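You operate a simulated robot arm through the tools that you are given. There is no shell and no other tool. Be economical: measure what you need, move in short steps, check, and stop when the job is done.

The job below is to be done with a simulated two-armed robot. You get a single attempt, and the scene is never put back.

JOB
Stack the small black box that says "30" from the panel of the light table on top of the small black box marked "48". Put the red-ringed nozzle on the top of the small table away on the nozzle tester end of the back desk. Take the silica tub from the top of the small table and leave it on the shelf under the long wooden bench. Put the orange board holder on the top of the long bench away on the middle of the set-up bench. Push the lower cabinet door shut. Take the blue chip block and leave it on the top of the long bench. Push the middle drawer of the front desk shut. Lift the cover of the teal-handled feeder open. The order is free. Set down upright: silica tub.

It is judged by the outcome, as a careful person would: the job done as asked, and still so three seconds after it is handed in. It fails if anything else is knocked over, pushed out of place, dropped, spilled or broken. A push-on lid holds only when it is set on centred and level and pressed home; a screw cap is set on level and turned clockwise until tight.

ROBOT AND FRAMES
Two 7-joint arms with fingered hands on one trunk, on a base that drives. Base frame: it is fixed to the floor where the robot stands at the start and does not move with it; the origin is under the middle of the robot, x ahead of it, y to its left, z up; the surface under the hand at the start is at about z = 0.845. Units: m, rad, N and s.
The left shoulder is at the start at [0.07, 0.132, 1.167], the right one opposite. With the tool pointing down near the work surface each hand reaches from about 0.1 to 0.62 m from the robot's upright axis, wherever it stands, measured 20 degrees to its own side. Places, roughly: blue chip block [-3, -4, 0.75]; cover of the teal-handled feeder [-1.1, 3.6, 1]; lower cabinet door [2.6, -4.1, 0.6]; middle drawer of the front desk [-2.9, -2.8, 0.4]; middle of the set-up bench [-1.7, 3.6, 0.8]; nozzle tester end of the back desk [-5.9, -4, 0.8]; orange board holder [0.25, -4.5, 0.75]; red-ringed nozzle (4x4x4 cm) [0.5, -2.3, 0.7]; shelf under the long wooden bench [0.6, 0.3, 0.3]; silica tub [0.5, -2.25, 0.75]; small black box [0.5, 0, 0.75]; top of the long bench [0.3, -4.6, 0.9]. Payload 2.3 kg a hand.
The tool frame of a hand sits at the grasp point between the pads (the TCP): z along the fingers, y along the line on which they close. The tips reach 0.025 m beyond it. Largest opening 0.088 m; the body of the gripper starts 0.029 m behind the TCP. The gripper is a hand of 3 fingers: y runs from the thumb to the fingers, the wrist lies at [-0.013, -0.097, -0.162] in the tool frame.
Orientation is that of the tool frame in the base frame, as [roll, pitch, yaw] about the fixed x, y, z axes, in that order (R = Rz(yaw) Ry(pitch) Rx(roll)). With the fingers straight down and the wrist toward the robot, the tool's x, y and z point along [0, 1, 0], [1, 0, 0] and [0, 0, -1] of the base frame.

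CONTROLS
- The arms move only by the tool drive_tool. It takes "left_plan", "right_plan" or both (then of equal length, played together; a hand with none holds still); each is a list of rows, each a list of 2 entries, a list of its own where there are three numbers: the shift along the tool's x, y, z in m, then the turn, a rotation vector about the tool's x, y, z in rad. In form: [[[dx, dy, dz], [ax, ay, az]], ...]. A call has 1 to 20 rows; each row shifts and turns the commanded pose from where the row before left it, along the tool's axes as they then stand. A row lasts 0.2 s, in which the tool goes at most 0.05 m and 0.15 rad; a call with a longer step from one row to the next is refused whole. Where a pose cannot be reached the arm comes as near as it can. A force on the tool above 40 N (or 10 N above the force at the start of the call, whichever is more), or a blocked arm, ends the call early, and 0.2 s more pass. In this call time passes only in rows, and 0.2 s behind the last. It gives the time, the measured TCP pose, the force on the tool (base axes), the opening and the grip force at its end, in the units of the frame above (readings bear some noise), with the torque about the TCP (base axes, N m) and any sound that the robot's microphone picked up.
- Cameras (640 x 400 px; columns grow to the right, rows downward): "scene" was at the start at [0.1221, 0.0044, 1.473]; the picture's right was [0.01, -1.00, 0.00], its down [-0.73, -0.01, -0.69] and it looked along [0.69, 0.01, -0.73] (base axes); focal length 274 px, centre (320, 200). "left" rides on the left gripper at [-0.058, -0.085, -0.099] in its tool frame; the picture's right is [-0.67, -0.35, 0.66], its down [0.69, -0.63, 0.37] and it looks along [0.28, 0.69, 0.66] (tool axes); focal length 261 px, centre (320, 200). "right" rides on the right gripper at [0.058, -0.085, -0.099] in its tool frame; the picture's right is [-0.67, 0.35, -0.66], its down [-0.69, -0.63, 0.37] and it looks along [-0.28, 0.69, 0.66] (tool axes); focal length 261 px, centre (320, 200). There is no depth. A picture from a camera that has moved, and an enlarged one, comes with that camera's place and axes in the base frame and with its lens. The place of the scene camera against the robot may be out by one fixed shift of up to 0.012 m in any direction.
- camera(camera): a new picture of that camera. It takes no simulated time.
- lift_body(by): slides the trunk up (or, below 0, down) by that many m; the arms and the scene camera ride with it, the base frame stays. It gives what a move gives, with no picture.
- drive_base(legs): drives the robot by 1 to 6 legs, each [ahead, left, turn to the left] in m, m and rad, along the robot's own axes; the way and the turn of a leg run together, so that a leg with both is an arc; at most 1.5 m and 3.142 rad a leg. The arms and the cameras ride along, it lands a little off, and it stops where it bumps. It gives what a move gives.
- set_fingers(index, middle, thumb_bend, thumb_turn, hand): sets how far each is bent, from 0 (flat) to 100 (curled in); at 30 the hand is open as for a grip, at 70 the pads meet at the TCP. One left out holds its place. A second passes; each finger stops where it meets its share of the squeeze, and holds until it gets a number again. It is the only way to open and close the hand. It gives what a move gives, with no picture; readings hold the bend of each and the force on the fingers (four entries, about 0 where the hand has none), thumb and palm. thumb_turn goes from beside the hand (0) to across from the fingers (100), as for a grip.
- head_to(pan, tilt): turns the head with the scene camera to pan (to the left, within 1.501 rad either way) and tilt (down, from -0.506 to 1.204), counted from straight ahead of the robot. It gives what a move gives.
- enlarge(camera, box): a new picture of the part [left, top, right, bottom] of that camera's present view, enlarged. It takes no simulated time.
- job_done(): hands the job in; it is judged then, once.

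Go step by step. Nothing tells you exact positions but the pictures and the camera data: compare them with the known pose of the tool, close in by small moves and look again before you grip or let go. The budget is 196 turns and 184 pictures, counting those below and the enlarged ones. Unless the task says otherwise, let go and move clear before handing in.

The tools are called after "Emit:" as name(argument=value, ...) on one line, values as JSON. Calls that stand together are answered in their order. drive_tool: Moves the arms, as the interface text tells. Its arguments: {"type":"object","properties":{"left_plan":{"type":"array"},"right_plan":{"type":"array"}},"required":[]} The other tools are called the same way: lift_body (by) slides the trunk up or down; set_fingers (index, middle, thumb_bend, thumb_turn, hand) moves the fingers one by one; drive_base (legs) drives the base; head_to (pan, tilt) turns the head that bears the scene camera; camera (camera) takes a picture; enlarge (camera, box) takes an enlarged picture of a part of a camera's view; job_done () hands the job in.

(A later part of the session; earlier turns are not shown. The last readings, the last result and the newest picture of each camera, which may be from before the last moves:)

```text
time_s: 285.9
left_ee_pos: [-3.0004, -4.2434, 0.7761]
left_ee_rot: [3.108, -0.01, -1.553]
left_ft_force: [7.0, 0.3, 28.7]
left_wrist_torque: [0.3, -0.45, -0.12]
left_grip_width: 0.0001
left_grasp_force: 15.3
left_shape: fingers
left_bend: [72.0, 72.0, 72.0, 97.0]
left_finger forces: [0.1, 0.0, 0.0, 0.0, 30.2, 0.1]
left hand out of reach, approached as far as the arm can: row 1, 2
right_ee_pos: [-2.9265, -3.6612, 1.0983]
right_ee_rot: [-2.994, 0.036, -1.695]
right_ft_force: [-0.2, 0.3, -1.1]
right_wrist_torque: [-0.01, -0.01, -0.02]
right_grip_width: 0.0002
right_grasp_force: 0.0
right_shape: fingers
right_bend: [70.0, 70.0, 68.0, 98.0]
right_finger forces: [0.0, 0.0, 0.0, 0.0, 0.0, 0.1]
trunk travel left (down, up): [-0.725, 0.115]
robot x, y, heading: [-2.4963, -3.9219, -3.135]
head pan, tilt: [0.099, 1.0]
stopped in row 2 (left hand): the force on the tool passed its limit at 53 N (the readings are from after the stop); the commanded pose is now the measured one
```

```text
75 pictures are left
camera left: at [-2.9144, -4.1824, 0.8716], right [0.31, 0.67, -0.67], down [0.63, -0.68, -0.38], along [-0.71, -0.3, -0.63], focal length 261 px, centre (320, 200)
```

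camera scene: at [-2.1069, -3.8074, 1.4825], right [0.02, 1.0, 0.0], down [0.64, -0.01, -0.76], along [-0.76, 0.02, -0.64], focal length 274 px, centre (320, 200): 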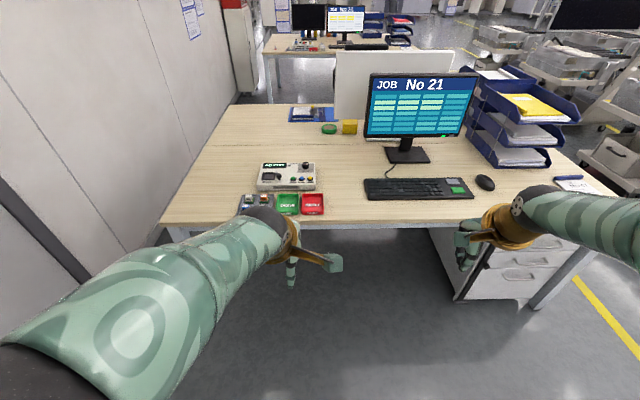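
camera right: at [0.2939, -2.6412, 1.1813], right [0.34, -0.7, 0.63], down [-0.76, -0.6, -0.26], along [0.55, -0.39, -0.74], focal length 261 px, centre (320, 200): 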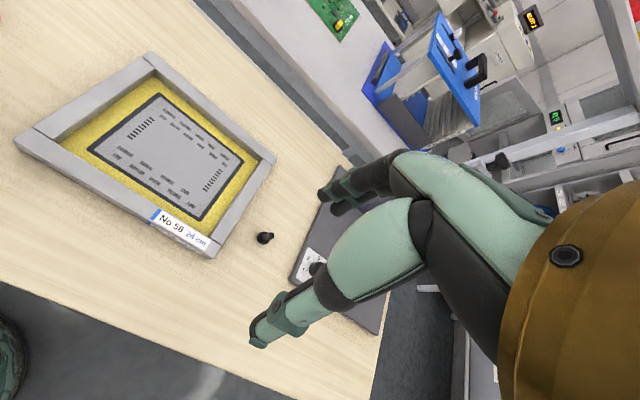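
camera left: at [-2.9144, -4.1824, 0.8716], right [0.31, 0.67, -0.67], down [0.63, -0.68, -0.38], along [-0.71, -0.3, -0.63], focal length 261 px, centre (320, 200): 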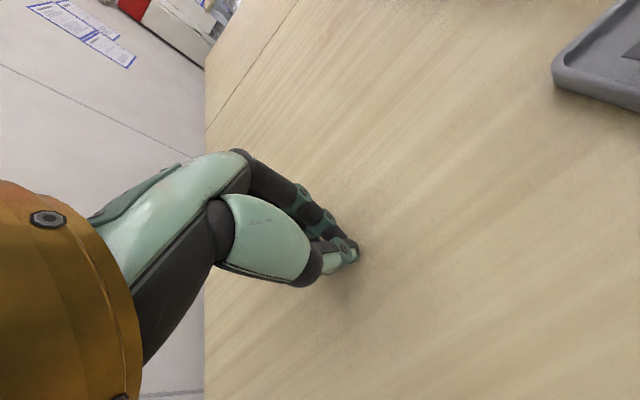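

Desk top ≈0.752, so block top ≈0.79 and block at ≈(−2.881, −4.078). I lift, straighten the hand, and return above it with fingers reopened.

Emit:
drive_tool(left_plan=[[[0, 0, -0.03], [0.033, -0.01, 0.02]], [[0, 0, -0.045], [0, 0, 0]], [[-0.03, -0.02, -0.03], [0, 0, 0]], [[-0.034, -0.024, 0], [0, 0, 0]], [[-0.034, -0.024, 0], [0, 0, 0]], [[-0.034, -0.025, 0], [0, 0, 0]], [[-0.033, -0.025, 0.01], [0, 0, 0]]])

Emit:
set_fingers(hand="left", index=49, middle=49, thumb_bend=49)

Emit:
camera(camera="left")

```text
time_s: 287.5
left_ee_pos: [-3.0431, -4.1248, 0.7926]
left_ee_rot: [-3.132, 0.002, -1.577]
left_ft_force: [-0.1, 0.3, -0.3]
left_wrist_torque: [-0.01, 0.0, -0.02]
left_grip_width: 0.0
left_grasp_force: 0.0
left_shape: fingers
left_bend: [72.0, 72.0, 71.0, 97.0]
left_finger forces: [0.0, 0.1, 0.0, 0.1, 0.1, 0.0]
left hand out of reach, approached as far as the arm can: row 1, 2, 3, 4, 5, 6, 7
right_ee_pos: [-2.9321, -3.6635, 1.0943]
right_ee_rot: [-2.988, 0.039, -1.698]
right_ft_force: [0.0, 0.1, -0.8]
right_wrist_torque: [0.01, -0.01, 0.01]
right_grip_width: 0.0005
right_grasp_force: 0.1
right_shape: fingers
right_bend: [70.0, 70.0, 68.0, 98.0]
right_finger forces: [0.0, 0.0, 0.1, 0.0, 0.0, 0.0]
trunk travel left (down, up): [-0.725, 0.115]
robot x, y, heading: [-2.49, -3.9194, 3.141]
head pan, tilt: [0.099, 1.0]
```

```text
time_s: 288.5
left_ee_pos: [-3.0448, -4.1265, 0.7928]
left_ee_rot: [-3.131, 0.001, -1.578]
left_ft_force: [0.7, 0.3, -0.3]
left_wrist_torque: [-0.02, 0.0, 0.02]
left_grip_width: 0.0433
left_grasp_force: 0.0
left_shape: fingers
left_bend: [49.0, 49.0, 49.0, 97.0]
left_finger forces: [0.0, 0.1, 0.1, 0.0, 0.1, 0.0]
right_ee_pos: [-2.9319, -3.6637, 1.0959]
right_ee_rot: [-2.988, 0.038, -1.697]
right_ft_force: [0.2, 0.1, 0.0]
right_wrist_torque: [0.02, -0.02, 0.04]
right_grip_width: 0.0001
right_grasp_force: 0.1
right_shape: fingers
right_bend: [70.0, 70.0, 68.0, 98.0]
right_finger forces: [0.0, 0.0, 0.0, 0.0, 0.0, 0.0]
trunk travel left (down, up): [-0.725, 0.115]
robot x, y, heading: [-2.495, -3.9261, 3.137]
head pan, tilt: [0.099, 1.0]
```

```text
74 pictures are left
camera left: at [-2.9607, -4.0692, 0.8941], right [0.36, 0.67, -0.65], down [0.63, -0.69, -0.36], along [-0.69, -0.28, -0.67], focal length 261 px, centre (320, 200)
```

left: 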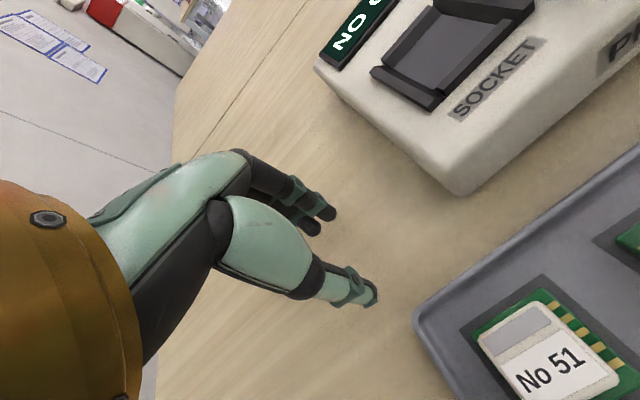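

The arm is near some joint limit. I move straight up in small steps and check.

Emit:
drive_tool(left_plan=[[[0, -0.01, -0.03], [0, 0, 0]], [[0, -0.01, -0.03], [0, 0, 0]], [[0, -0.01, -0.03], [0, 0, 0]]])

Emit:
camera(camera="scene")

```text
time_s: 289.3
left_ee_pos: [-3.0721, -4.1322, 0.8587]
left_ee_rot: [-3.129, 0.003, -1.577]
left_ft_force: [1.1, -0.1, 0.4]
left_wrist_torque: [0.0, 0.01, 0.01]
left_grip_width: 0.0434
left_grasp_force: 0.1
left_shape: fingers
left_bend: [49.0, 49.0, 49.0, 97.0]
left_finger forces: [0.0, 0.1, 0.0, 0.1, 0.0, 0.0]
left hand out of reach, approached as far as the arm can: row 1, 2, 3
right_ee_pos: [-2.9325, -3.6648, 1.095]
right_ee_rot: [-2.988, 0.04, -1.698]
right_ft_force: [-0.2, -0.4, 0.7]
right_wrist_torque: [0.03, 0.0, -0.04]
right_grip_width: 0.0002
right_grasp_force: 0.1
right_shape: fingers
right_bend: [70.0, 70.0, 68.0, 98.0]
right_finger forces: [0.0, 0.0, 0.0, 0.0, 0.0, 0.0]
trunk travel left (down, up): [-0.725, 0.115]
robot x, y, heading: [-2.4961, -3.9216, 3.145]
head pan, tilt: [0.099, 1.0]
```

```text
73 pictures are left
camera scene: at [-2.6203, -3.9241, 1.459], right [-0.1, 1.0, 0.0], down [0.84, 0.08, -0.54], along [-0.54, -0.05, -0.84], focal length 274 px, centre (320, 200)
```

scene: 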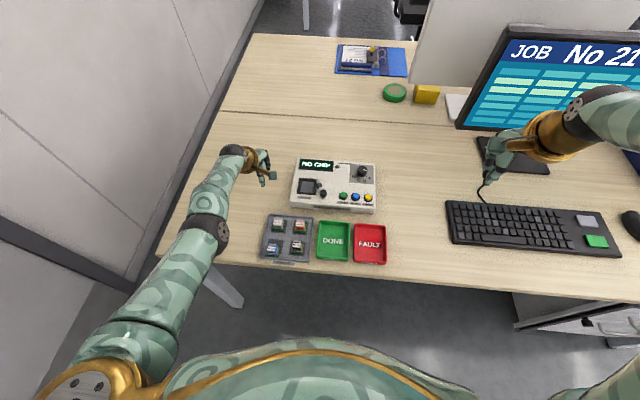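

Emit:
drive_tool(left_plan=[[[0, 0, -0.045], [0, 0, 0]], [[0, 0, -0.045], [0, 0, 0]], [[0, 0, -0.045], [0, 0, 0]], [[0, 0, -0.045], [0, 0, 0]]])

```text
time_s: 290.3
left_ee_pos: [-3.0951, -4.1324, 1.0375]
left_ee_rot: [-3.13, 0.001, -1.577]
left_ft_force: [-0.4, -0.3, -0.1]
left_wrist_torque: [-0.03, -0.01, 0.01]
left_grip_width: 0.0432
left_grasp_force: 0.1
left_shape: fingers
left_bend: [49.0, 49.0, 49.0, 97.0]
left_finger forces: [0.0, 0.0, 0.0, 0.0, 0.0, 0.1]
left hand out of reach, approached as far as the arm can: row 1, 2
right_ee_pos: [-2.9316, -3.6632, 1.0951]
right_ee_rot: [-2.987, 0.039, -1.698]
right_ft_force: [0.3, -0.6, -0.1]
right_wrist_torque: [0.04, 0.03, 0.02]
right_grip_width: 0.0003
right_grasp_force: 0.0
right_shape: fingers
right_bend: [70.0, 70.0, 68.0, 98.0]
right_finger forces: [0.0, 0.0, 0.0, 0.0, 0.0, 0.0]
trunk travel left (down, up): [-0.725, 0.115]
robot x, y, heading: [-2.4932, -3.9224, 3.145]
head pan, tilt: [0.099, 1.0]
```

Emit:
drive_tool(left_plan=[[[0, -0.045, 0], [0, 0, 0]], [[0, -0.045, 0], [0, 0, 0]], [[0, -0.045, 0], [0, 0, 0]], [[0, -0.045, 0], [0, 0, 0]]])

Emit:
camera(camera="scene")

```text
time_s: 291.3
left_ee_pos: [-3.0933, -4.1462, 1.051]
left_ee_rot: [-3.131, 0.003, -1.578]
left_ft_force: [0.0, -0.6, 0.1]
left_wrist_torque: [0.01, -0.03, 0.01]
left_grip_width: 0.0431
left_grasp_force: 0.1
left_shape: fingers
left_bend: [49.0, 49.0, 49.0, 97.0]
left_finger forces: [0.0, 0.0, 0.0, 0.0, 0.0, 0.1]
left hand out of reach, approached as far as the arm can: row 1, 2, 3, 4
right_ee_pos: [-2.9315, -3.6637, 1.0956]
right_ee_rot: [-2.988, 0.039, -1.697]
right_ft_force: [-0.5, -0.6, -1.3]
right_wrist_torque: [0.02, -0.01, 0.01]
right_grip_width: 0.0002
right_grasp_force: 0.1
right_shape: fingers
right_bend: [70.0, 70.0, 68.0, 98.0]
right_finger forces: [0.0, 0.0, 0.0, 0.1, 0.0, 0.1]
trunk travel left (down, up): [-0.725, 0.115]
robot x, y, heading: [-2.4911, -3.9188, 3.139]
head pan, tilt: [0.099, 1.0]
```

```text
72 pictures are left
camera scene: at [-2.6203, -3.9243, 1.4591], right [-0.1, 1.0, 0.0], down [0.84, 0.08, -0.54], along [-0.54, -0.05, -0.84], focal length 274 px, centre (320, 200)
```

scene: 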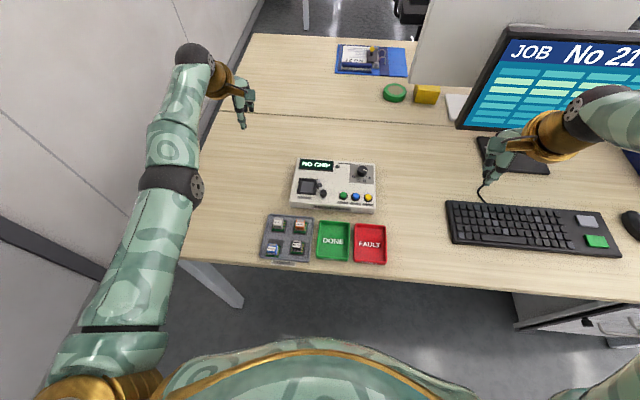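

The left arm straightened out (singular). I try pulling it inward diagonally to re-bend the elbow.

Emit:
drive_tool(left_plan=[[[-0.04, 0, -0.02], [0, 0, 0]], [[-0.04, 0, -0.02], [0, 0, 0]], [[-0.04, -0.02, -0.02], [0, 0, 0]], [[-0.03, -0.03, 0], [0, 0, 0.1]], [[-0.03, -0.03, 0], [0, 0, 0.1]], [[0, -0.04, 0], [0, 0, 0]], [[0, -0.04, 0], [0, 0, 0]]])

Emit:
camera(camera="scene")

```text
time_s: 292.9
left_ee_pos: [-3.0538, -3.9569, 1.1441]
left_ee_rot: [-3.131, 0.005, -1.779]
left_ft_force: [-0.3, -0.2, 0.8]
left_wrist_torque: [0.09, -0.01, 0.03]
left_grip_width: 0.0435
left_grasp_force: 0.0
left_shape: fingers
left_bend: [49.0, 49.0, 49.0, 97.0]
left_finger forces: [0.0, 0.0, 0.1, 0.0, 0.0, 0.0]
left hand out of reach, approached as far as the arm can: row 3, 4, 5, 6, 7
right_ee_pos: [-2.9332, -3.6628, 1.0957]
right_ee_rot: [-2.989, 0.04, -1.699]
right_ft_force: [-0.1, 0.4, 0.1]
right_wrist_torque: [-0.01, 0.02, 0.04]
right_grip_width: 0.0002
right_grasp_force: 0.0
right_shape: fingers
right_bend: [70.0, 70.0, 68.0, 98.0]
right_finger forces: [0.1, 0.0, 0.0, 0.0, 0.0, 0.1]
trunk travel left (down, up): [-0.725, 0.115]
robot x, y, heading: [-2.4904, -3.9212, 3.139]
head pan, tilt: [0.099, 1.0]
```

```text
71 pictures are left
camera scene: at [-2.6202, -3.9243, 1.4591], right [-0.1, 1.0, 0.0], down [0.84, 0.08, -0.54], along [-0.54, -0.05, -0.84], focal length 274 px, centre (320, 200)
```

scene: 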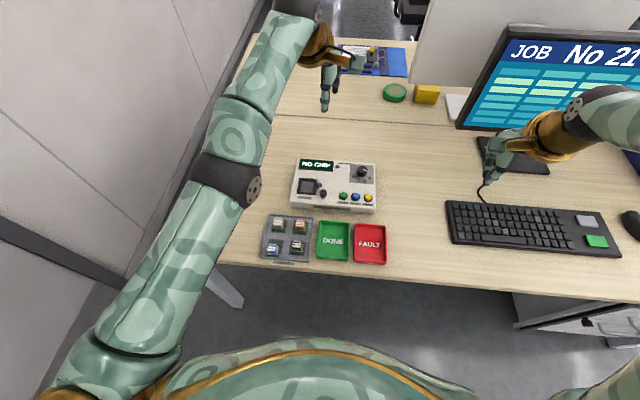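

Emit:
drive_tool(left_plan=[[[-0.02, 0, 0], [0, 0, 0.14]], [[-0.02, 0, 0], [0, 0, 0.14]], [[-0.02, 0, 0], [0, 0, 0.14]], [[-0.02, -0.01, 0], [0, 0, 0.14]], [[0, -0.03, 0], [0, 0, 0.1]], [[0, -0.03, 0], [0, 0, 0]]])

Emit:
camera(camera="scene")

```text
time_s: 294.3
left_ee_pos: [-3.0135, -3.9221, 1.1592]
left_ee_rot: [-3.135, 0.012, -2.44]
left_ft_force: [-0.1, 0.5, 0.3]
left_wrist_torque: [-0.04, -0.03, 0.01]
left_grip_width: 0.0433
left_grasp_force: 0.0
left_shape: fingers
left_bend: [49.0, 49.0, 49.0, 97.0]
left_finger forces: [0.0, 0.0, 0.0, 0.1, 0.0, 0.0]
left hand out of reach, approached as far as the arm can: row 2, 4, 5, 6
right_ee_pos: [-2.9309, -3.6643, 1.0948]
right_ee_rot: [-2.989, 0.041, -1.696]
right_ft_force: [-0.1, 1.1, 0.6]
right_wrist_torque: [0.01, 0.0, 0.0]
right_grip_width: 0.0003
right_grasp_force: 0.0
right_shape: fingers
right_bend: [70.0, 70.0, 68.0, 98.0]
right_finger forces: [0.0, 0.1, 0.1, 0.0, 0.0, 0.1]
trunk travel left (down, up): [-0.725, 0.115]
robot x, y, heading: [-2.4932, -3.9194, 3.143]
head pan, tilt: [0.099, 1.0]
```

```text
70 pictures are left
camera scene: at [-2.6205, -3.925, 1.459], right [-0.1, 1.0, 0.0], down [0.84, 0.08, -0.54], along [-0.54, -0.05, -0.84], focal length 274 px, centre (320, 200)
```

scene: 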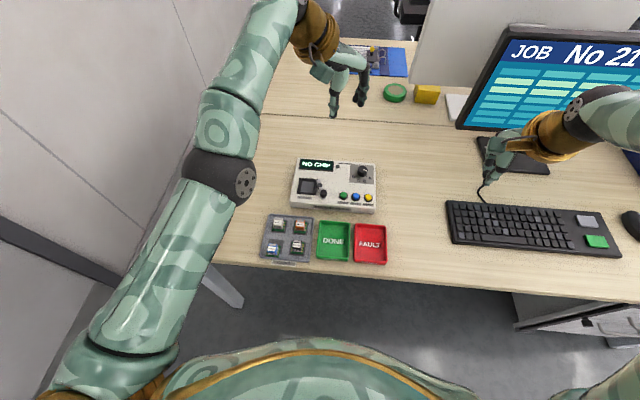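

The elbow begins bending outward again; continue pulling inward.

Emit:
drive_tool(left_plan=[[[-0.0306, -0.0258, 0], [0, 0, 0]], [[-0.0306, -0.0258, 0], [0, 0, 0]], [[-0.0306, -0.0258, 0], [0, 0, 0]], [[-0.0306, -0.0258, 0], [0, 0, 0]]])

Emit:
camera(camera="scene")

```text
time_s: 295.3
left_ee_pos: [-2.9697, -3.8795, 1.2206]
left_ee_rot: [-3.136, 0.008, -2.44]
left_ft_force: [1.0, -0.6, 0.2]
left_wrist_torque: [0.03, 0.02, 0.01]
left_grip_width: 0.0434
left_grasp_force: 0.1
left_shape: fingers
left_bend: [49.0, 49.0, 49.0, 97.0]
left_finger forces: [0.1, 0.0, 0.1, 0.1, 0.0, 0.0]
left hand out of reach, approached as far as the arm can: row 1, 2, 3, 4
right_ee_pos: [-2.9309, -3.6635, 1.096]
right_ee_rot: [-2.99, 0.039, -1.698]
right_ft_force: [-0.4, -0.4, -0.2]
right_wrist_torque: [-0.02, 0.0, -0.02]
right_grip_width: 0.0005
right_grasp_force: 0.0
right_shape: fingers
right_bend: [70.0, 70.0, 68.0, 98.0]
right_finger forces: [0.1, 0.1, 0.0, 0.1, 0.0, 0.0]
trunk travel left (down, up): [-0.725, 0.115]
robot x, y, heading: [-2.4947, -3.9197, 3.138]
head pan, tilt: [0.099, 1.0]
```

```text
69 pictures are left
camera scene: at [-2.6195, -3.9235, 1.4591], right [-0.1, 1.0, 0.0], down [0.84, 0.08, -0.54], along [-0.54, -0.05, -0.84], focal length 274 px, centre (320, 200)
```

scene: 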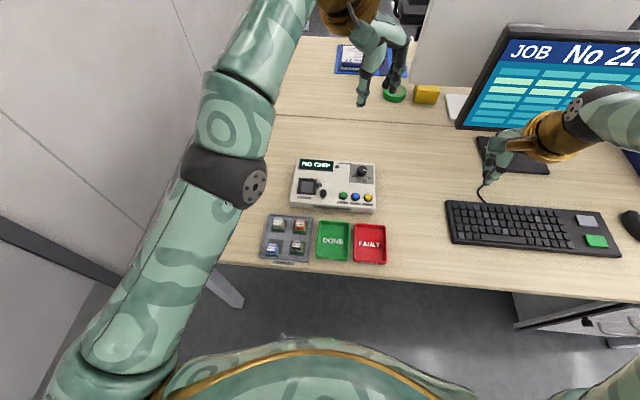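

Emit:
drive_tool(left_plan=[[[0.0176, -0.0441, 0.009], [0, 0, -0.145]], [[0.0238, -0.041, 0.009], [0, 0, -0.145]], [[0.0295, -0.0372, 0.009], [0, 0, -0.145]], [[0.0345, -0.0325, 0.009], [0, 0, -0.145]], [[0.0388, -0.0272, 0.009], [0, 0, -0.145]], [[0.0424, -0.0214, 0.009], [0, 0, -0.145]]])

Emit:
camera(camera="scene")

```text
time_s: 296.7
left_ee_pos: [-3.0149, -4.1302, 1.2604]
left_ee_rot: [-3.128, 0.003, -1.565]
left_ft_force: [0.0, 0.0, 1.2]
left_wrist_torque: [0.01, 0.05, -0.02]
left_grip_width: 0.0434
left_grasp_force: 0.1
left_shape: fingers
left_bend: [49.0, 49.0, 49.0, 97.0]
left_finger forces: [0.0, 0.1, 0.0, 0.1, 0.0, 0.1]
left hand out of reach, approached as far as the arm can: row 1, 2, 3, 4, 5, 6
right_ee_pos: [-2.9328, -3.6644, 1.0963]
right_ee_rot: [-2.988, 0.042, -1.698]
right_ft_force: [0.1, 0.0, -0.2]
right_wrist_torque: [0.05, 0.02, -0.01]
right_grip_width: 0.0003
right_grasp_force: 0.1
right_shape: fingers
right_bend: [70.0, 70.0, 68.0, 98.0]
right_finger forces: [0.1, 0.0, 0.1, 0.0, 0.0, 0.0]
trunk travel left (down, up): [-0.725, 0.115]
robot x, y, heading: [-2.4937, -3.9204, 3.143]
head pan, tilt: [0.099, 1.0]
```

```text
68 pictures are left
camera scene: at [-2.6202, -3.9258, 1.4591], right [-0.1, 1.0, 0.0], down [0.84, 0.08, -0.54], along [-0.54, -0.05, -0.84], focal length 274 px, centre (320, 200)
```

scene: 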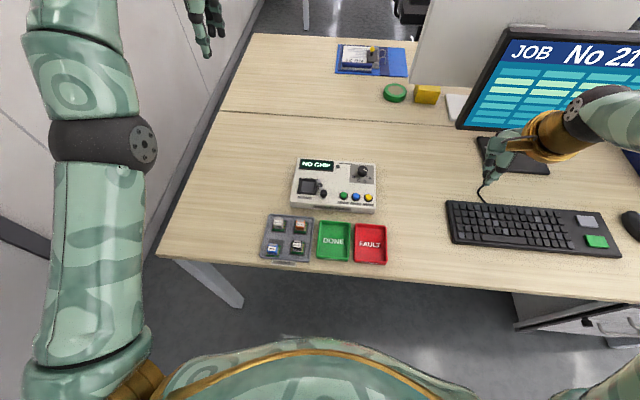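

I'll try to unlock the left arm by turning its hand to point forward.

Emit:
drive_tool(left_plan=[[[0, 0, 0], [-0.0864, 0.0864, 0.0864]], [[0, 0, 0], [-0.0864, 0.0864, 0.0864]], [[0, 0, 0], [-0.0864, 0.0864, 0.0864]], [[0, 0, 0], [-0.0864, 0.0864, 0.0864]], [[0, 0, 0], [-0.0864, 0.0864, 0.0864]], [[0, 0, 0], [-0.0864, 0.0864, 0.0864]], [[0, 0, 0], [-0.0864, 0.0864, 0.0864]], [[0, 0, 0], [-0.0864, 0.0864, 0.0864]], [[0, 0, 0], [-0.0864, 0.0864, 0.0864]], [[0, 0, 0], [-0.0864, 0.0864, 0.0864]], [[0, 0, 0], [-0.0864, 0.0864, 0.0864]], [[0, 0, 0], [-0.0864, 0.0864, 0.0864]], [[0, 0, 0], [-0.0864, 0.0864, 0.0864]], [[0, 0, 0], [-0.0864, 0.0864, 0.0864]]])

Emit:
camera(camera="scene")

```text
time_s: 299.7
left_ee_pos: [-3.1121, -4.1316, 1.3264]
left_ee_rot: [2.981, -1.56, -2.982]
left_ft_force: [-0.4, -0.3, 0.7]
left_wrist_torque: [0.01, -0.06, 0.0]
left_grip_width: 0.0435
left_grasp_force: 0.1
left_shape: fingers
left_bend: [49.0, 49.0, 49.0, 97.0]
left_finger forces: [0.0, 0.0, 0.0, 0.0, 0.0, 0.0]
left hand out of reach, approached as far as the arm can: row 1, 2, 3, 4, 5, 6, 7, 8, 9, 10, 14
right_ee_pos: [-2.9328, -3.6647, 1.0956]
right_ee_rot: [-2.985, 0.04, -1.697]
right_ft_force: [0.9, -0.2, -0.3]
right_wrist_torque: [0.02, -0.03, 0.02]
right_grip_width: 0.0003
right_grasp_force: 0.0
right_shape: fingers
right_bend: [70.0, 70.0, 68.0, 98.0]
right_finger forces: [0.1, 0.0, 0.0, 0.1, 0.1, 0.1]
trunk travel left (down, up): [-0.725, 0.115]
robot x, y, heading: [-2.4928, -3.9216, 3.138]
head pan, tilt: [0.099, 1.0]
```

```text
67 pictures are left
camera scene: at [-2.6207, -3.9241, 1.459], right [-0.1, 1.0, 0.0], down [0.84, 0.08, -0.54], along [-0.54, -0.05, -0.84], focal length 274 px, centre (320, 200)
```

scene: 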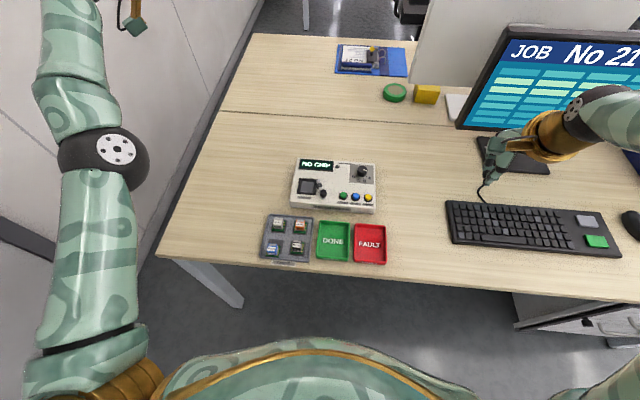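

Emit:
drive_tool(left_plan=[[[-0.03, 0, -0.03], [0, 0, 0]], [[-0.03, 0, -0.03], [0, 0, 0]], [[-0.03, 0, -0.03], [0, 0, 0]], [[-0.03, 0, -0.03], [0, 0, 0]], [[-0.03, 0, -0.03], [0, 0, 0]]])

Emit:
camera(camera="scene")

```text
time_s: 300.9
left_ee_pos: [-3.0179, -4.1571, 1.2021]
left_ee_rot: [2.781, -1.495, -2.725]
left_ft_force: [-0.1, 0.1, -0.3]
left_wrist_torque: [-0.03, -0.01, -0.02]
left_grip_width: 0.044
left_grasp_force: 0.1
left_shape: fingers
left_bend: [49.0, 49.0, 49.0, 98.0]
left_finger forces: [0.0, 0.1, 0.0, 0.0, 0.1, 0.0]
left hand out of reach, approached as far as the arm can: row 1, 2
right_ee_pos: [-2.9324, -3.6644, 1.0966]
right_ee_rot: [-2.99, 0.041, -1.699]
right_ft_force: [0.4, -0.5, 0.2]
right_wrist_torque: [0.0, 0.01, -0.01]
right_grip_width: 0.0003
right_grasp_force: 0.1
right_shape: fingers
right_bend: [70.0, 70.0, 68.0, 98.0]
right_finger forces: [0.0, 0.1, 0.0, 0.0, 0.1, 0.0]
trunk travel left (down, up): [-0.725, 0.115]
robot x, y, heading: [-2.4917, -3.9224, 3.145]
head pan, tilt: [0.099, 1.0]
```

```text
66 pictures are left
camera scene: at [-2.6194, -3.9253, 1.4592], right [-0.1, 1.0, 0.0], down [0.84, 0.08, -0.54], along [-0.54, -0.05, -0.84], focal length 274 px, centre (320, 200)
```

scene: 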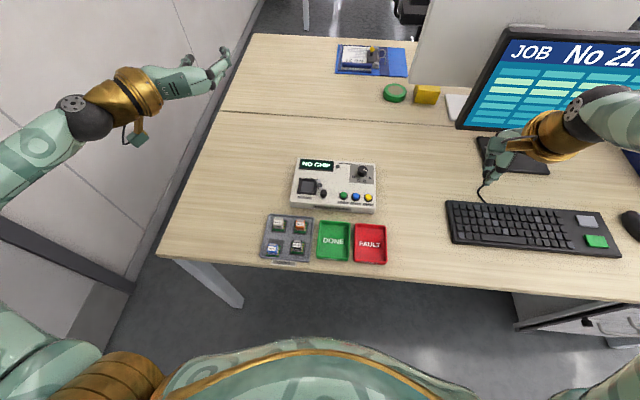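

Unlocked. Now rotate the hand back to pointing down while drawing it in.

Emit:
drive_tool(left_plan=[[[-0.02, 0, -0.04], [0, 0, 0]], [[-0.02, 0, -0.04], [0, 0, 0]], [[0, 0, 0], [0.0864, -0.0864, -0.0864]], [[0, 0, 0], [0.0864, -0.0864, -0.0864]], [[0, 0, 0], [0.0864, -0.0864, -0.0864]], [[0, 0, 0], [0.0864, -0.0864, -0.0864]], [[0, 0, 0], [0.0864, -0.0864, -0.0864]], [[0, 0, 0], [0.0864, -0.0864, -0.0864]], [[0, 0, 0], [0.0864, -0.0864, -0.0864]], [[0, 0, 0], [0.0864, -0.0864, -0.0864]], [[0, 0, 0], [0.0864, -0.0864, -0.0864]], [[0, 0, 0], [0.0864, -0.0864, -0.0864]], [[0, 0, 0], [0.0864, -0.0864, -0.0864]], [[0, 0, 0], [0.0864, -0.0864, -0.0864]], [[0, 0, 0], [0.0864, -0.0864, -0.0864]], [[0, 0, 0], [0.0864, -0.0864, -0.0864]]])

Emit:
camera(camera="scene")

```text
time_s: 304.3
left_ee_pos: [-2.935, -4.1458, 1.1675]
left_ee_rot: [-3.087, -0.016, -1.578]
left_ft_force: [-0.5, 0.5, 0.3]
left_wrist_torque: [0.02, 0.02, 0.0]
left_grip_width: 0.0442
left_grasp_force: 0.1
left_shape: fingers
left_bend: [49.0, 49.0, 49.0, 97.0]
left_finger forces: [0.0, 0.0, 0.0, 0.1, 0.0, 0.0]
left hand out of reach, approached as far as the arm can: row 2, 3
right_ee_pos: [-2.9315, -3.6636, 1.0946]
right_ee_rot: [-2.988, 0.04, -1.697]
right_ft_force: [0.1, 0.2, -0.2]
right_wrist_torque: [0.02, 0.01, -0.02]
right_grip_width: 0.0004
right_grasp_force: 0.1
right_shape: fingers
right_bend: [70.0, 70.0, 68.0, 98.0]
right_finger forces: [0.0, 0.0, 0.0, 0.0, 0.1, 0.1]
trunk travel left (down, up): [-0.725, 0.115]
robot x, y, heading: [-2.4919, -3.9219, 3.142]
head pan, tilt: [0.099, 1.0]
```

```text
65 pictures are left
camera scene: at [-2.6208, -3.9239, 1.459], right [-0.1, 1.0, 0.0], down [0.84, 0.08, -0.54], along [-0.54, -0.05, -0.84], focal length 274 px, centre (320, 200)
```

scene: 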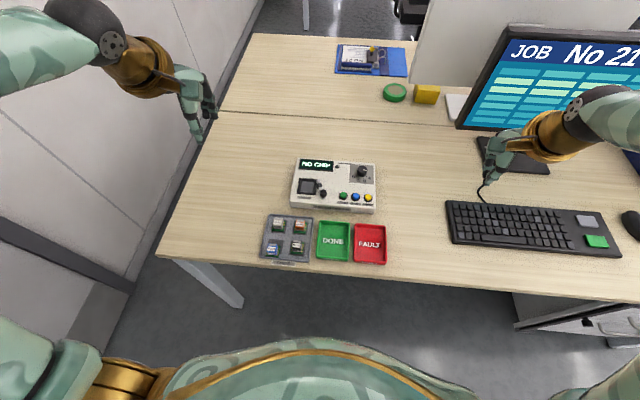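

Arm recovered. I straighten the hand and descend above the blue block.

Emit:
drive_tool(left_plan=[[[-0.0085, -0.0068, 0.0397], [-0.054, -0.016, 0]], [[-0.0085, -0.0068, 0.0397], [0, 0, 0]], [[-0.0085, -0.0068, 0.0397], [0, 0, 0]], [[-0.0085, -0.0068, 0.0397], [0, 0, 0]], [[-0.0085, -0.0068, 0.0397], [0, 0, 0]], [[-0.0085, -0.0068, 0.0397], [0, 0, 0]], [[-0.0085, -0.0068, 0.0397], [0, 0, 0]], [[-0.0085, -0.0068, 0.0397], [0, 0, 0]]])

Emit:
camera(camera="left")

Emit:
enlarge(camera="scene", box=[240, 200, 330, 260])

```text
time_s: 306.1
left_ee_pos: [-2.877, -4.0785, 0.8471]
left_ee_rot: [3.141, -0.002, -1.578]
left_ft_force: [0.2, -0.5, 0.8]
left_wrist_torque: [0.01, 0.01, 0.03]
left_grip_width: 0.0434
left_grasp_force: 0.1
left_shape: fingers
left_bend: [49.0, 49.0, 49.0, 97.0]
left_finger forces: [0.0, 0.1, 0.0, 0.0, 0.0, 0.0]
right_ee_pos: [-2.9321, -3.6647, 1.0943]
right_ee_rot: [-2.988, 0.039, -1.698]
right_ft_force: [-0.4, -0.7, -0.4]
right_wrist_torque: [0.0, 0.01, 0.01]
right_grip_width: 0.0002
right_grasp_force: 0.0
right_shape: fingers
right_bend: [70.0, 70.0, 68.0, 98.0]
right_finger forces: [0.0, 0.1, 0.0, 0.0, 0.1, 0.0]
trunk travel left (down, up): [-0.725, 0.115]
robot x, y, heading: [-2.4948, -3.9234, 3.14]
head pan, tilt: [0.099, 1.0]
```

```text
64 pictures are left
camera left: at [-2.7929, -4.0209, 0.9474], right [0.35, 0.67, -0.66], down [0.63, -0.69, -0.37], along [-0.7, -0.28, -0.66], focal length 261 px, centre (320, 200)
```

left: 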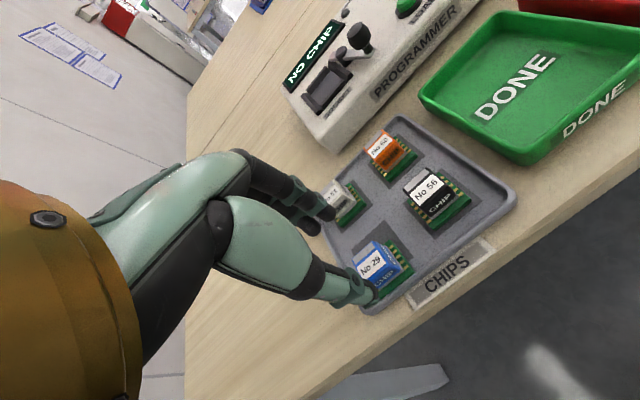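

```text
6.67 times, centred on (285, 230) of scene
camera zoom: at [-2.6211, -3.9241, 1.459], right [-0.1, 1.0, 0.0], down [0.84, 0.08, -0.54], along [-0.54, -0.05, -0.84], focal length 1830 px, centre (553, 0)
```

zoom: 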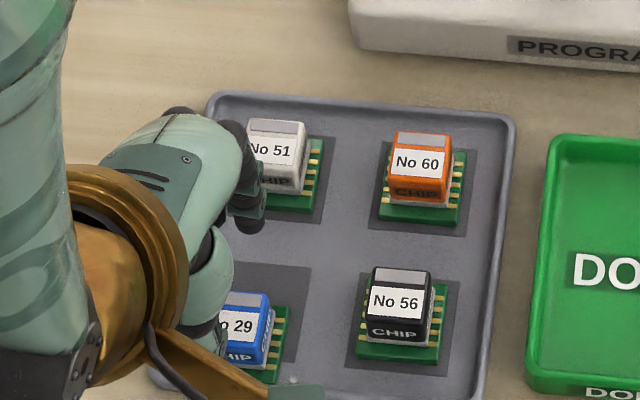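

The block lies right on the hand's axis. Descend and close.

Emit:
drive_tool(left_plan=[[[0, 0, 0.02], [0, 0, 0]], [[0, 0, 0.015], [0, 0, 0]], [[0, 0, 0.012], [0, 0, 0]]])

Emit:
camera(camera="left")

Emit:
set_fingers(hand="left", index=72, middle=72, thumb_bend=72)

Emit:
camera(camera="left")

```text
time_s: 306.9
left_ee_pos: [-2.8778, -4.0793, 0.8018]
left_ee_rot: [3.141, 0.0, -1.576]
left_ft_force: [0.0, -0.2, 0.5]
left_wrist_torque: [-0.01, -0.01, 0.01]
left_grip_width: 0.044
left_grasp_force: 0.1
left_shape: fingers
left_bend: [49.0, 49.0, 49.0, 97.0]
left_finger forces: [0.1, 0.0, 0.0, 0.0, 0.0, 0.0]
right_ee_pos: [-2.9317, -3.6641, 1.0962]
right_ee_rot: [-2.989, 0.041, -1.699]
right_ft_force: [-0.5, 0.1, -0.3]
right_wrist_torque: [0.03, -0.06, -0.04]
right_grip_width: 0.0004
right_grasp_force: 0.0
right_shape: fingers
right_bend: [70.0, 70.0, 68.0, 98.0]
right_finger forces: [0.0, 0.1, 0.0, 0.1, 0.1, 0.1]
trunk travel left (down, up): [-0.725, 0.115]
robot x, y, heading: [-2.4901, -3.9216, 3.142]
head pan, tilt: [0.099, 1.0]
```

```text
62 pictures are left
camera left: at [-2.7933, -4.0216, 0.901], right [0.35, 0.67, -0.66], down [0.62, -0.69, -0.37], along [-0.7, -0.28, -0.66], focal length 261 px, centre (320, 200)
```

left: 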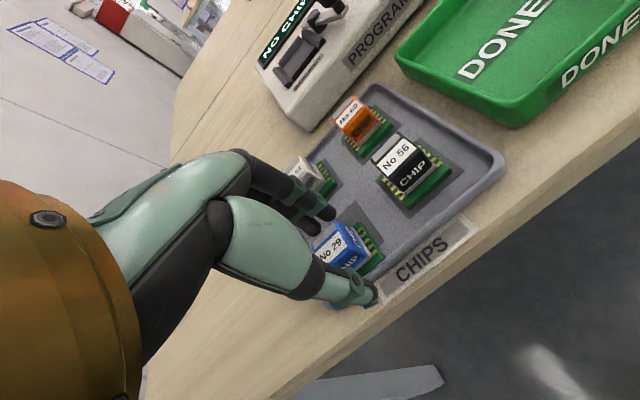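

```text
time_s: 307.9
left_ee_pos: [-2.8793, -4.0804, 0.8006]
left_ee_rot: [3.139, 0.001, -1.577]
left_ft_force: [-12.7, -1.2, 9.5]
left_wrist_torque: [-0.02, 0.34, -0.07]
left_grip_width: 0.017
left_grasp_force: 14.4
left_shape: fingers
left_bend: [59.0, 62.0, 63.0, 97.0]
left_finger forces: [10.4, 11.1, 0.1, 0.1, 8.0, 0.0]
right_ee_pos: [-2.934, -3.6627, 1.0966]
right_ee_rot: [-2.987, 0.04, -1.698]
right_ft_force: [0.6, 0.0, -0.6]
right_wrist_torque: [-0.01, -0.02, 0.01]
right_grip_width: 0.0004
right_grasp_force: 0.0
right_shape: fingers
right_bend: [70.0, 70.0, 68.0, 98.0]
right_finger forces: [0.0, 0.0, 0.0, 0.1, 0.0, 0.0]
trunk travel left (down, up): [-0.725, 0.115]
robot x, y, heading: [-2.4964, -3.9234, 3.139]
head pan, tilt: [0.099, 1.0]
```

```text
61 pictures are left
camera left: at [-2.7955, -4.0214, 0.9009], right [0.35, 0.67, -0.66], down [0.62, -0.69, -0.37], along [-0.7, -0.28, -0.66], focal length 261 px, centre (320, 200)
```

left: 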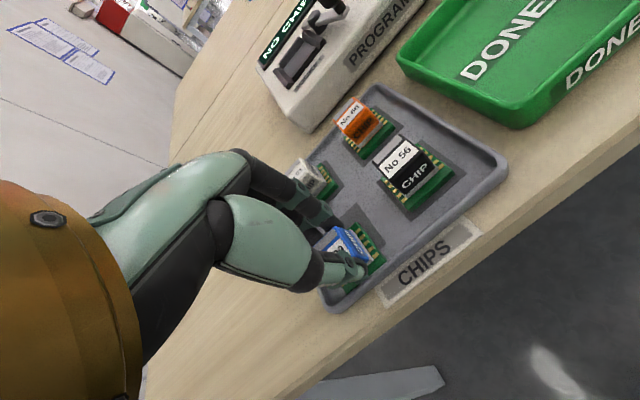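

Gripped by all three fingers. Lift.

Emit:
drive_tool(left_plan=[[[0, 0, -0.015], [0, 0, 0]], [[0, 0, -0.03], [0, 0, 0]], [[0, 0, -0.045], [0, 0, 0]], [[0, 0, -0.045], [0, 0, 0]], [[0, 0, -0.045], [0, 0, 0]], [[0, 0, -0.045], [0, 0, 0]]])

Emit:
camera(camera="left")

```text
time_s: 309.3
left_ee_pos: [-2.8768, -4.0768, 1.028]
left_ee_rot: [3.141, -0.001, -1.576]
left_ft_force: [-0.3, 0.3, -0.8]
left_wrist_torque: [-0.02, 0.01, -0.03]
left_grip_width: 0.0167
left_grasp_force: 11.0
left_shape: fingers
left_bend: [61.0, 66.0, 61.0, 95.0]
left_finger forces: [6.4, 4.5, 0.0, 0.1, 10.9, 0.0]
right_ee_pos: [-2.9303, -3.6644, 1.0963]
right_ee_rot: [-2.991, 0.041, -1.698]
right_ft_force: [0.0, -0.7, -1.0]
right_wrist_torque: [0.0, -0.03, -0.01]
right_grip_width: 0.0004
right_grasp_force: 0.0
right_shape: fingers
right_bend: [70.0, 70.0, 68.0, 98.0]
right_finger forces: [0.0, 0.0, 0.1, 0.0, 0.0, 0.0]
trunk travel left (down, up): [-0.725, 0.115]
robot x, y, heading: [-2.4908, -3.9188, 3.143]
head pan, tilt: [0.099, 1.0]
```

```text
60 pictures are left
camera left: at [-2.7924, -4.0193, 1.1277], right [0.35, 0.67, -0.66], down [0.62, -0.69, -0.37], along [-0.7, -0.28, -0.66], focal length 261 px, centre (320, 200)
```

left: 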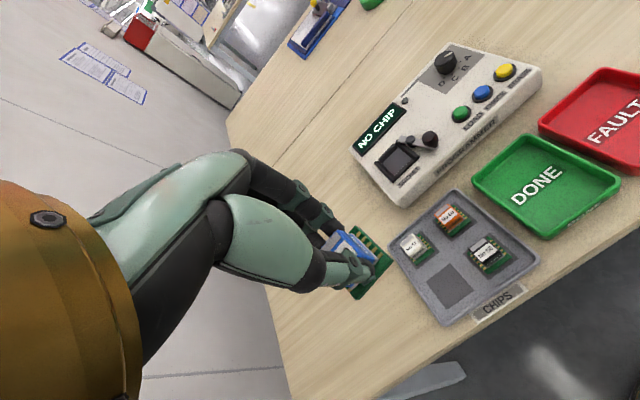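

Blue chip block is held. I drive to the long bench by the wall, facing south.

Emit:
drive_base(legs=[[-0.75, 0, 0], [0, 0, 1.572], [-0.3, 0, 0], [0, 0.9, 0], [0, 0.9, 0]])

Emit:
head_to(pan=0, tilt=0.7)

Emit:
camera(camera="scene")

```text
time_s: 327.4
left_ee_pos: [0.1864, -4.0013, 1.0279]
left_ee_rot: [-3.14, -0.001, -0.006]
left_ft_force: [-0.4, 0.3, 0.2]
left_wrist_torque: [-0.02, -0.03, 0.0]
left_grip_width: 0.0167
left_grasp_force: 10.7
left_shape: fingers
left_bend: [61.0, 66.0, 62.0, 95.0]
left_finger forces: [6.1, 4.3, 0.0, 0.0, 10.6, 0.1]
right_ee_pos: [-0.2261, -4.0562, 1.095]
right_ee_rot: [-2.988, 0.039, -0.125]
right_ft_force: [-0.3, 0.0, -1.2]
right_wrist_torque: [-0.01, -0.02, -0.01]
right_grip_width: 0.0004
right_grasp_force: 0.1
right_shape: fingers
right_bend: [70.0, 70.0, 68.0, 98.0]
right_finger forces: [0.0, 0.0, 0.0, 0.1, 0.0, 0.0]
trunk travel left (down, up): [-0.725, 0.115]
robot x, y, heading: [0.0288, -3.6173, -1.572]
head pan, tilt: [0.099, 1.0]
```

```text
time_s: 328.2
left_ee_pos: [0.1871, -4.001, 1.0263]
left_ee_rot: [3.141, 0.0, -0.007]
left_ft_force: [0.2, -0.3, 0.0]
left_wrist_torque: [0.03, 0.0, -0.01]
left_grip_width: 0.0168
left_grasp_force: 10.0
left_shape: fingers
left_bend: [61.0, 66.0, 62.0, 95.0]
left_finger forces: [6.2, 4.3, 0.0, 0.1, 10.6, 0.0]
right_ee_pos: [-0.2254, -4.0563, 1.0954]
right_ee_rot: [-2.987, 0.038, -0.125]
right_ft_force: [0.8, -0.4, 0.4]
right_wrist_torque: [0.0, -0.03, 0.0]
right_grip_width: 0.0005
right_grasp_force: 0.1
right_shape: fingers
right_bend: [70.0, 70.0, 68.0, 98.0]
right_finger forces: [0.0, 0.0, 0.0, 0.1, 0.0, 0.0]
trunk travel left (down, up): [-0.725, 0.115]
robot x, y, heading: [0.0318, -3.6174, -1.575]
head pan, tilt: [0.0, 0.7]
```

```text
59 pictures are left
camera scene: at [0.0228, -3.7482, 1.4824], right [-1.0, 0.0, 0.0], down [0.0, 0.64, -0.76], along [0.0, -0.76, -0.64], focal length 274 px, centre (320, 200)
```

scene: 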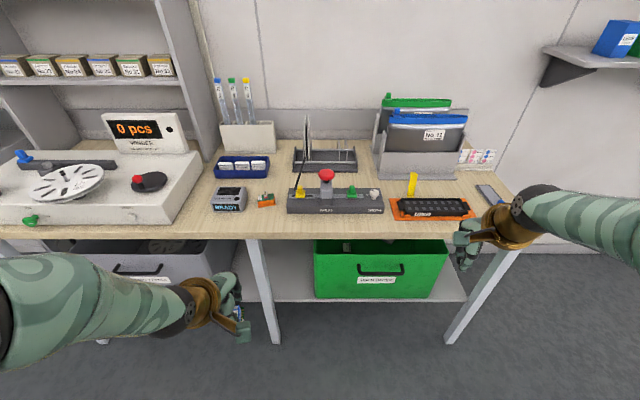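

Emit:
enlarge(camera="scene", box=[200, 150, 400, 240])

Emit:
drive_base(legs=[[0.25, 0.05, 0]])

Emit:
head_to(pan=0, tilt=0.95)

Emit:
camera(camera="left")

Emit:
camera(camera="scene")

```text
3.20 times, centred on (300, 195) of scene
camera zoom: at [0.0228, -3.7482, 1.4824], right [-1.0, 0.0, 0.0], down [0.0, 0.64, -0.76], along [0.0, -0.76, -0.64], focal length 878 px, centre (384, 216)
```

zoom: 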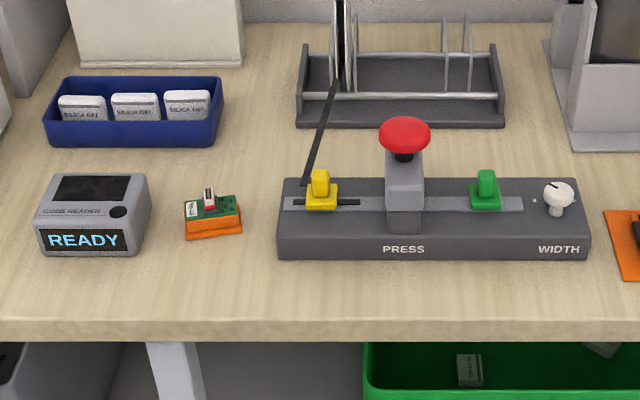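

```text
time_s: 330.1
left_ee_pos: [0.235, -4.2519, 1.029]
left_ee_rot: [3.139, 0.0, -0.012]
left_ft_force: [-0.2, 0.7, 0.0]
left_wrist_torque: [-0.03, -0.02, 0.02]
left_grip_width: 0.0163
left_grasp_force: 10.6
left_shape: fingers
left_bend: [61.0, 66.0, 62.0, 95.0]
left_finger forces: [6.1, 4.3, 0.1, 0.0, 10.7, 0.0]
right_ee_pos: [-0.179, -4.3035, 1.0962]
right_ee_rot: [-2.989, 0.04, -0.128]
right_ft_force: [0.3, 0.2, 0.2]
right_wrist_torque: [-0.02, 0.04, 0.0]
right_grip_width: 0.0004
right_grasp_force: 0.0
right_shape: fingers
right_bend: [70.0, 70.0, 68.0, 98.0]
right_finger forces: [0.0, 0.1, 0.0, 0.0, 0.0, 0.0]
trunk travel left (down, up): [-0.725, 0.115]
robot x, y, heading: [0.0789, -3.8632, -1.571]
head pan, tilt: [0.0, 0.7]
```

```text
time_s: 330.9
left_ee_pos: [0.2344, -4.2522, 1.0268]
left_ee_rot: [-3.141, 0.001, -0.01]
left_ft_force: [0.5, 0.3, -0.6]
left_wrist_torque: [-0.02, 0.02, 0.0]
left_grip_width: 0.0165
left_grasp_force: 10.8
left_shape: fingers
left_bend: [61.0, 66.0, 62.0, 95.0]
left_finger forces: [6.2, 4.3, 0.0, 0.0, 10.6, 0.1]
right_ee_pos: [-0.1772, -4.3061, 1.0948]
right_ee_rot: [-2.989, 0.04, -0.129]
right_ft_force: [0.0, -0.1, -0.6]
right_wrist_torque: [0.03, 0.01, 0.0]
right_grip_width: 0.0005
right_grasp_force: 0.1
right_shape: fingers
right_bend: [70.0, 70.0, 68.0, 98.0]
right_finger forces: [0.0, 0.0, 0.0, 0.1, 0.0, 0.1]
trunk travel left (down, up): [-0.725, 0.115]
robot x, y, heading: [0.079, -3.8668, -1.571]
head pan, tilt: [0.0, 0.949]
```

```text
57 pictures are left
camera left: at [0.1771, -4.1673, 1.1269], right [-0.67, 0.36, -0.66], down [0.69, 0.62, -0.37], along [0.28, -0.7, -0.66], focal length 261 px, centre (320, 200)
```

left: 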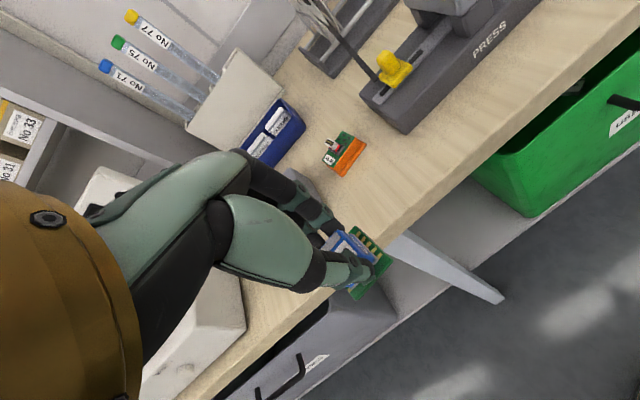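

```text
56 pictures are left
camera scene: at [0.0715, -3.9871, 1.4627], right [-1.0, 0.0, 0.0], down [0.0, 0.81, -0.58], along [0.0, -0.58, -0.81], focal length 274 px, centre (320, 200)
```

scene: 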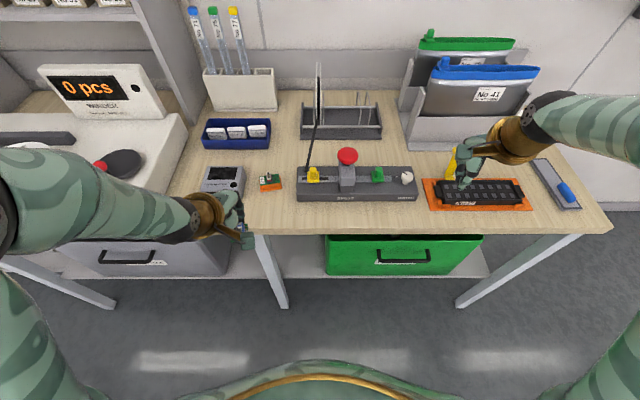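

The orange holder is the small clip at ≈(0.213, −4.478). I place the blue block on the free front strip at ≈(0.12, −4.385).

Emit:
drive_tool(left_plan=[[[-0.0228, 0.0266, 0], [0, 0, 0]], [[-0.0228, 0.0266, 0.02], [0, 0, 0]], [[-0.0228, 0.0266, 0.02], [0, 0, 0]], [[-0.0228, 0.0266, 0.03], [0, 0, 0]], [[-0.0228, 0.0266, 0.03], [0, 0, 0]]])

Emit:
camera(camera="left")

Emit:
enlarge(camera="scene", box=[220, 150, 400, 260])

```text
time_s: 332.1
left_ee_pos: [0.1474, -4.3532, 0.9623]
left_ee_rot: [3.139, 0.002, -0.011]
left_ft_force: [-0.1, -0.3, -0.2]
left_wrist_torque: [-0.01, -0.01, 0.0]
left_grip_width: 0.0165
left_grasp_force: 10.3
left_shape: fingers
left_bend: [71.0, 66.0, 62.0, 95.0]
left_finger forces: [6.3, 4.2, 0.1, 0.1, 10.4, 0.0]
left hand out of reach, approached as far as the arm can: row 4, 5
right_ee_pos: [-0.1775, -4.3046, 1.0948]
right_ee_rot: [-2.989, 0.042, -0.127]
right_ft_force: [-0.6, -0.3, 0.5]
right_wrist_torque: [0.0, 0.0, -0.01]
right_grip_width: 0.0001
right_grasp_force: 0.0
right_shape: fingers
right_bend: [70.0, 70.0, 68.0, 98.0]
right_finger forces: [0.0, 0.1, 0.0, 0.1, 0.1, 0.0]
trunk travel left (down, up): [-0.725, 0.115]
robot x, y, heading: [0.0757, -3.8693, -1.575]
head pan, tilt: [0.0, 0.949]
```

```text
55 pictures are left
camera left: at [0.0902, -4.2669, 1.0615], right [-0.67, 0.35, -0.66], down [0.69, 0.62, -0.37], along [0.28, -0.7, -0.66], focal length 261 px, centre (320, 200)
```

left: 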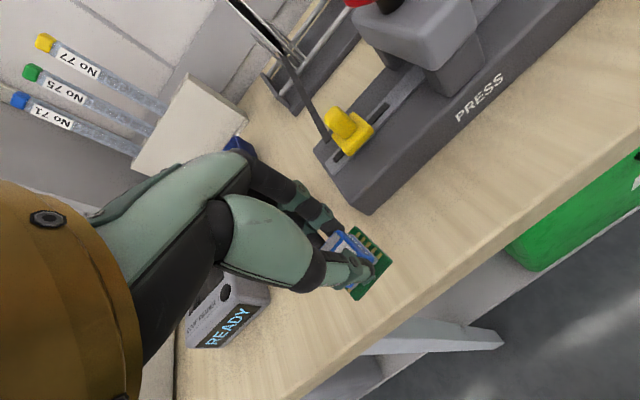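

```text
3.56 times, centred on (310, 205) of scene
camera zoom: at [0.0717, -3.9859, 1.4627], right [-1.0, 0.0, 0.0], down [0.0, 0.81, -0.58], along [0.0, -0.58, -0.81], focal length 976 px, centre (356, 182)
```

zoom: 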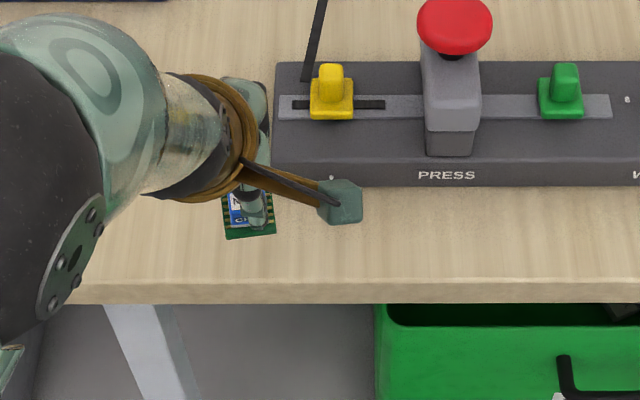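

The arm is near its reach limit again, so I use the base and trunk for the final approach instead.

Emit:
drive_base(legs=[[0.035, 0, 0]])

Emit:
lift_body(by=-0.055)

Emit:
camera(camera="left")

```text
time_s: 332.9
left_ee_pos: [0.1472, -4.3842, 0.9643]
left_ee_rot: [3.134, 0.001, -0.011]
left_ft_force: [0.1, 0.5, -0.6]
left_wrist_torque: [0.0, -0.01, -0.01]
left_grip_width: 0.0163
left_grasp_force: 10.3
left_shape: fingers
left_bend: [71.0, 66.0, 62.0, 95.0]
left_finger forces: [6.1, 4.3, 0.0, 0.0, 10.4, 0.0]
right_ee_pos: [-0.1782, -4.3351, 1.0983]
right_ee_rot: [-2.995, 0.039, -0.128]
right_ft_force: [0.2, -0.4, 0.7]
right_wrist_torque: [0.0, 0.0, 0.02]
right_grip_width: 0.0004
right_grasp_force: 0.2
right_shape: fingers
right_bend: [70.0, 70.0, 68.0, 98.0]
right_finger forces: [0.0, 0.1, 0.0, 0.1, 0.0, 0.1]
trunk travel left (down, up): [-0.725, 0.115]
robot x, y, heading: [0.0805, -3.9001, -1.576]
head pan, tilt: [0.0, 0.949]
```

```text
time_s: 333.9
left_ee_pos: [0.1484, -4.3868, 0.9077]
left_ee_rot: [3.138, 0.002, -0.011]
left_ft_force: [0.3, -0.8, 1.0]
left_wrist_torque: [0.0, 0.01, -0.03]
left_grip_width: 0.0162
left_grasp_force: 11.1
left_shape: fingers
left_bend: [71.0, 66.0, 62.0, 95.0]
left_finger forces: [6.9, 4.4, 0.1, 0.0, 11.0, 0.0]
right_ee_pos: [-0.1773, -4.3396, 1.0409]
right_ee_rot: [-2.991, 0.041, -0.13]
right_ft_force: [0.0, 0.1, 0.0]
right_wrist_torque: [0.01, 0.03, 0.01]
right_grip_width: 0.0005
right_grasp_force: 0.1
right_shape: fingers
right_bend: [70.0, 70.0, 68.0, 98.0]
right_finger forces: [0.0, 0.0, 0.0, 0.0, 0.0, 0.0]
trunk travel left (down, up): [-0.67, 0.17]
robot x, y, heading: [0.0793, -3.9046, -1.574]
head pan, tilt: [0.0, 0.949]
```

```text
53 pictures are left
camera left: at [0.0897, -4.3014, 1.0072], right [-0.67, 0.35, -0.66], down [0.69, 0.62, -0.37], along [0.28, -0.7, -0.66], focal length 261 px, centre (320, 200)
```

left: 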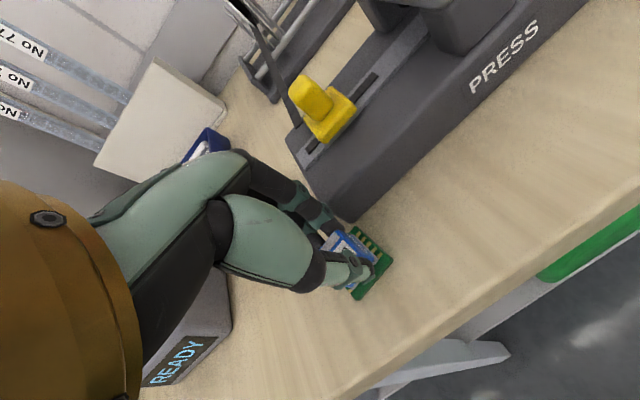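

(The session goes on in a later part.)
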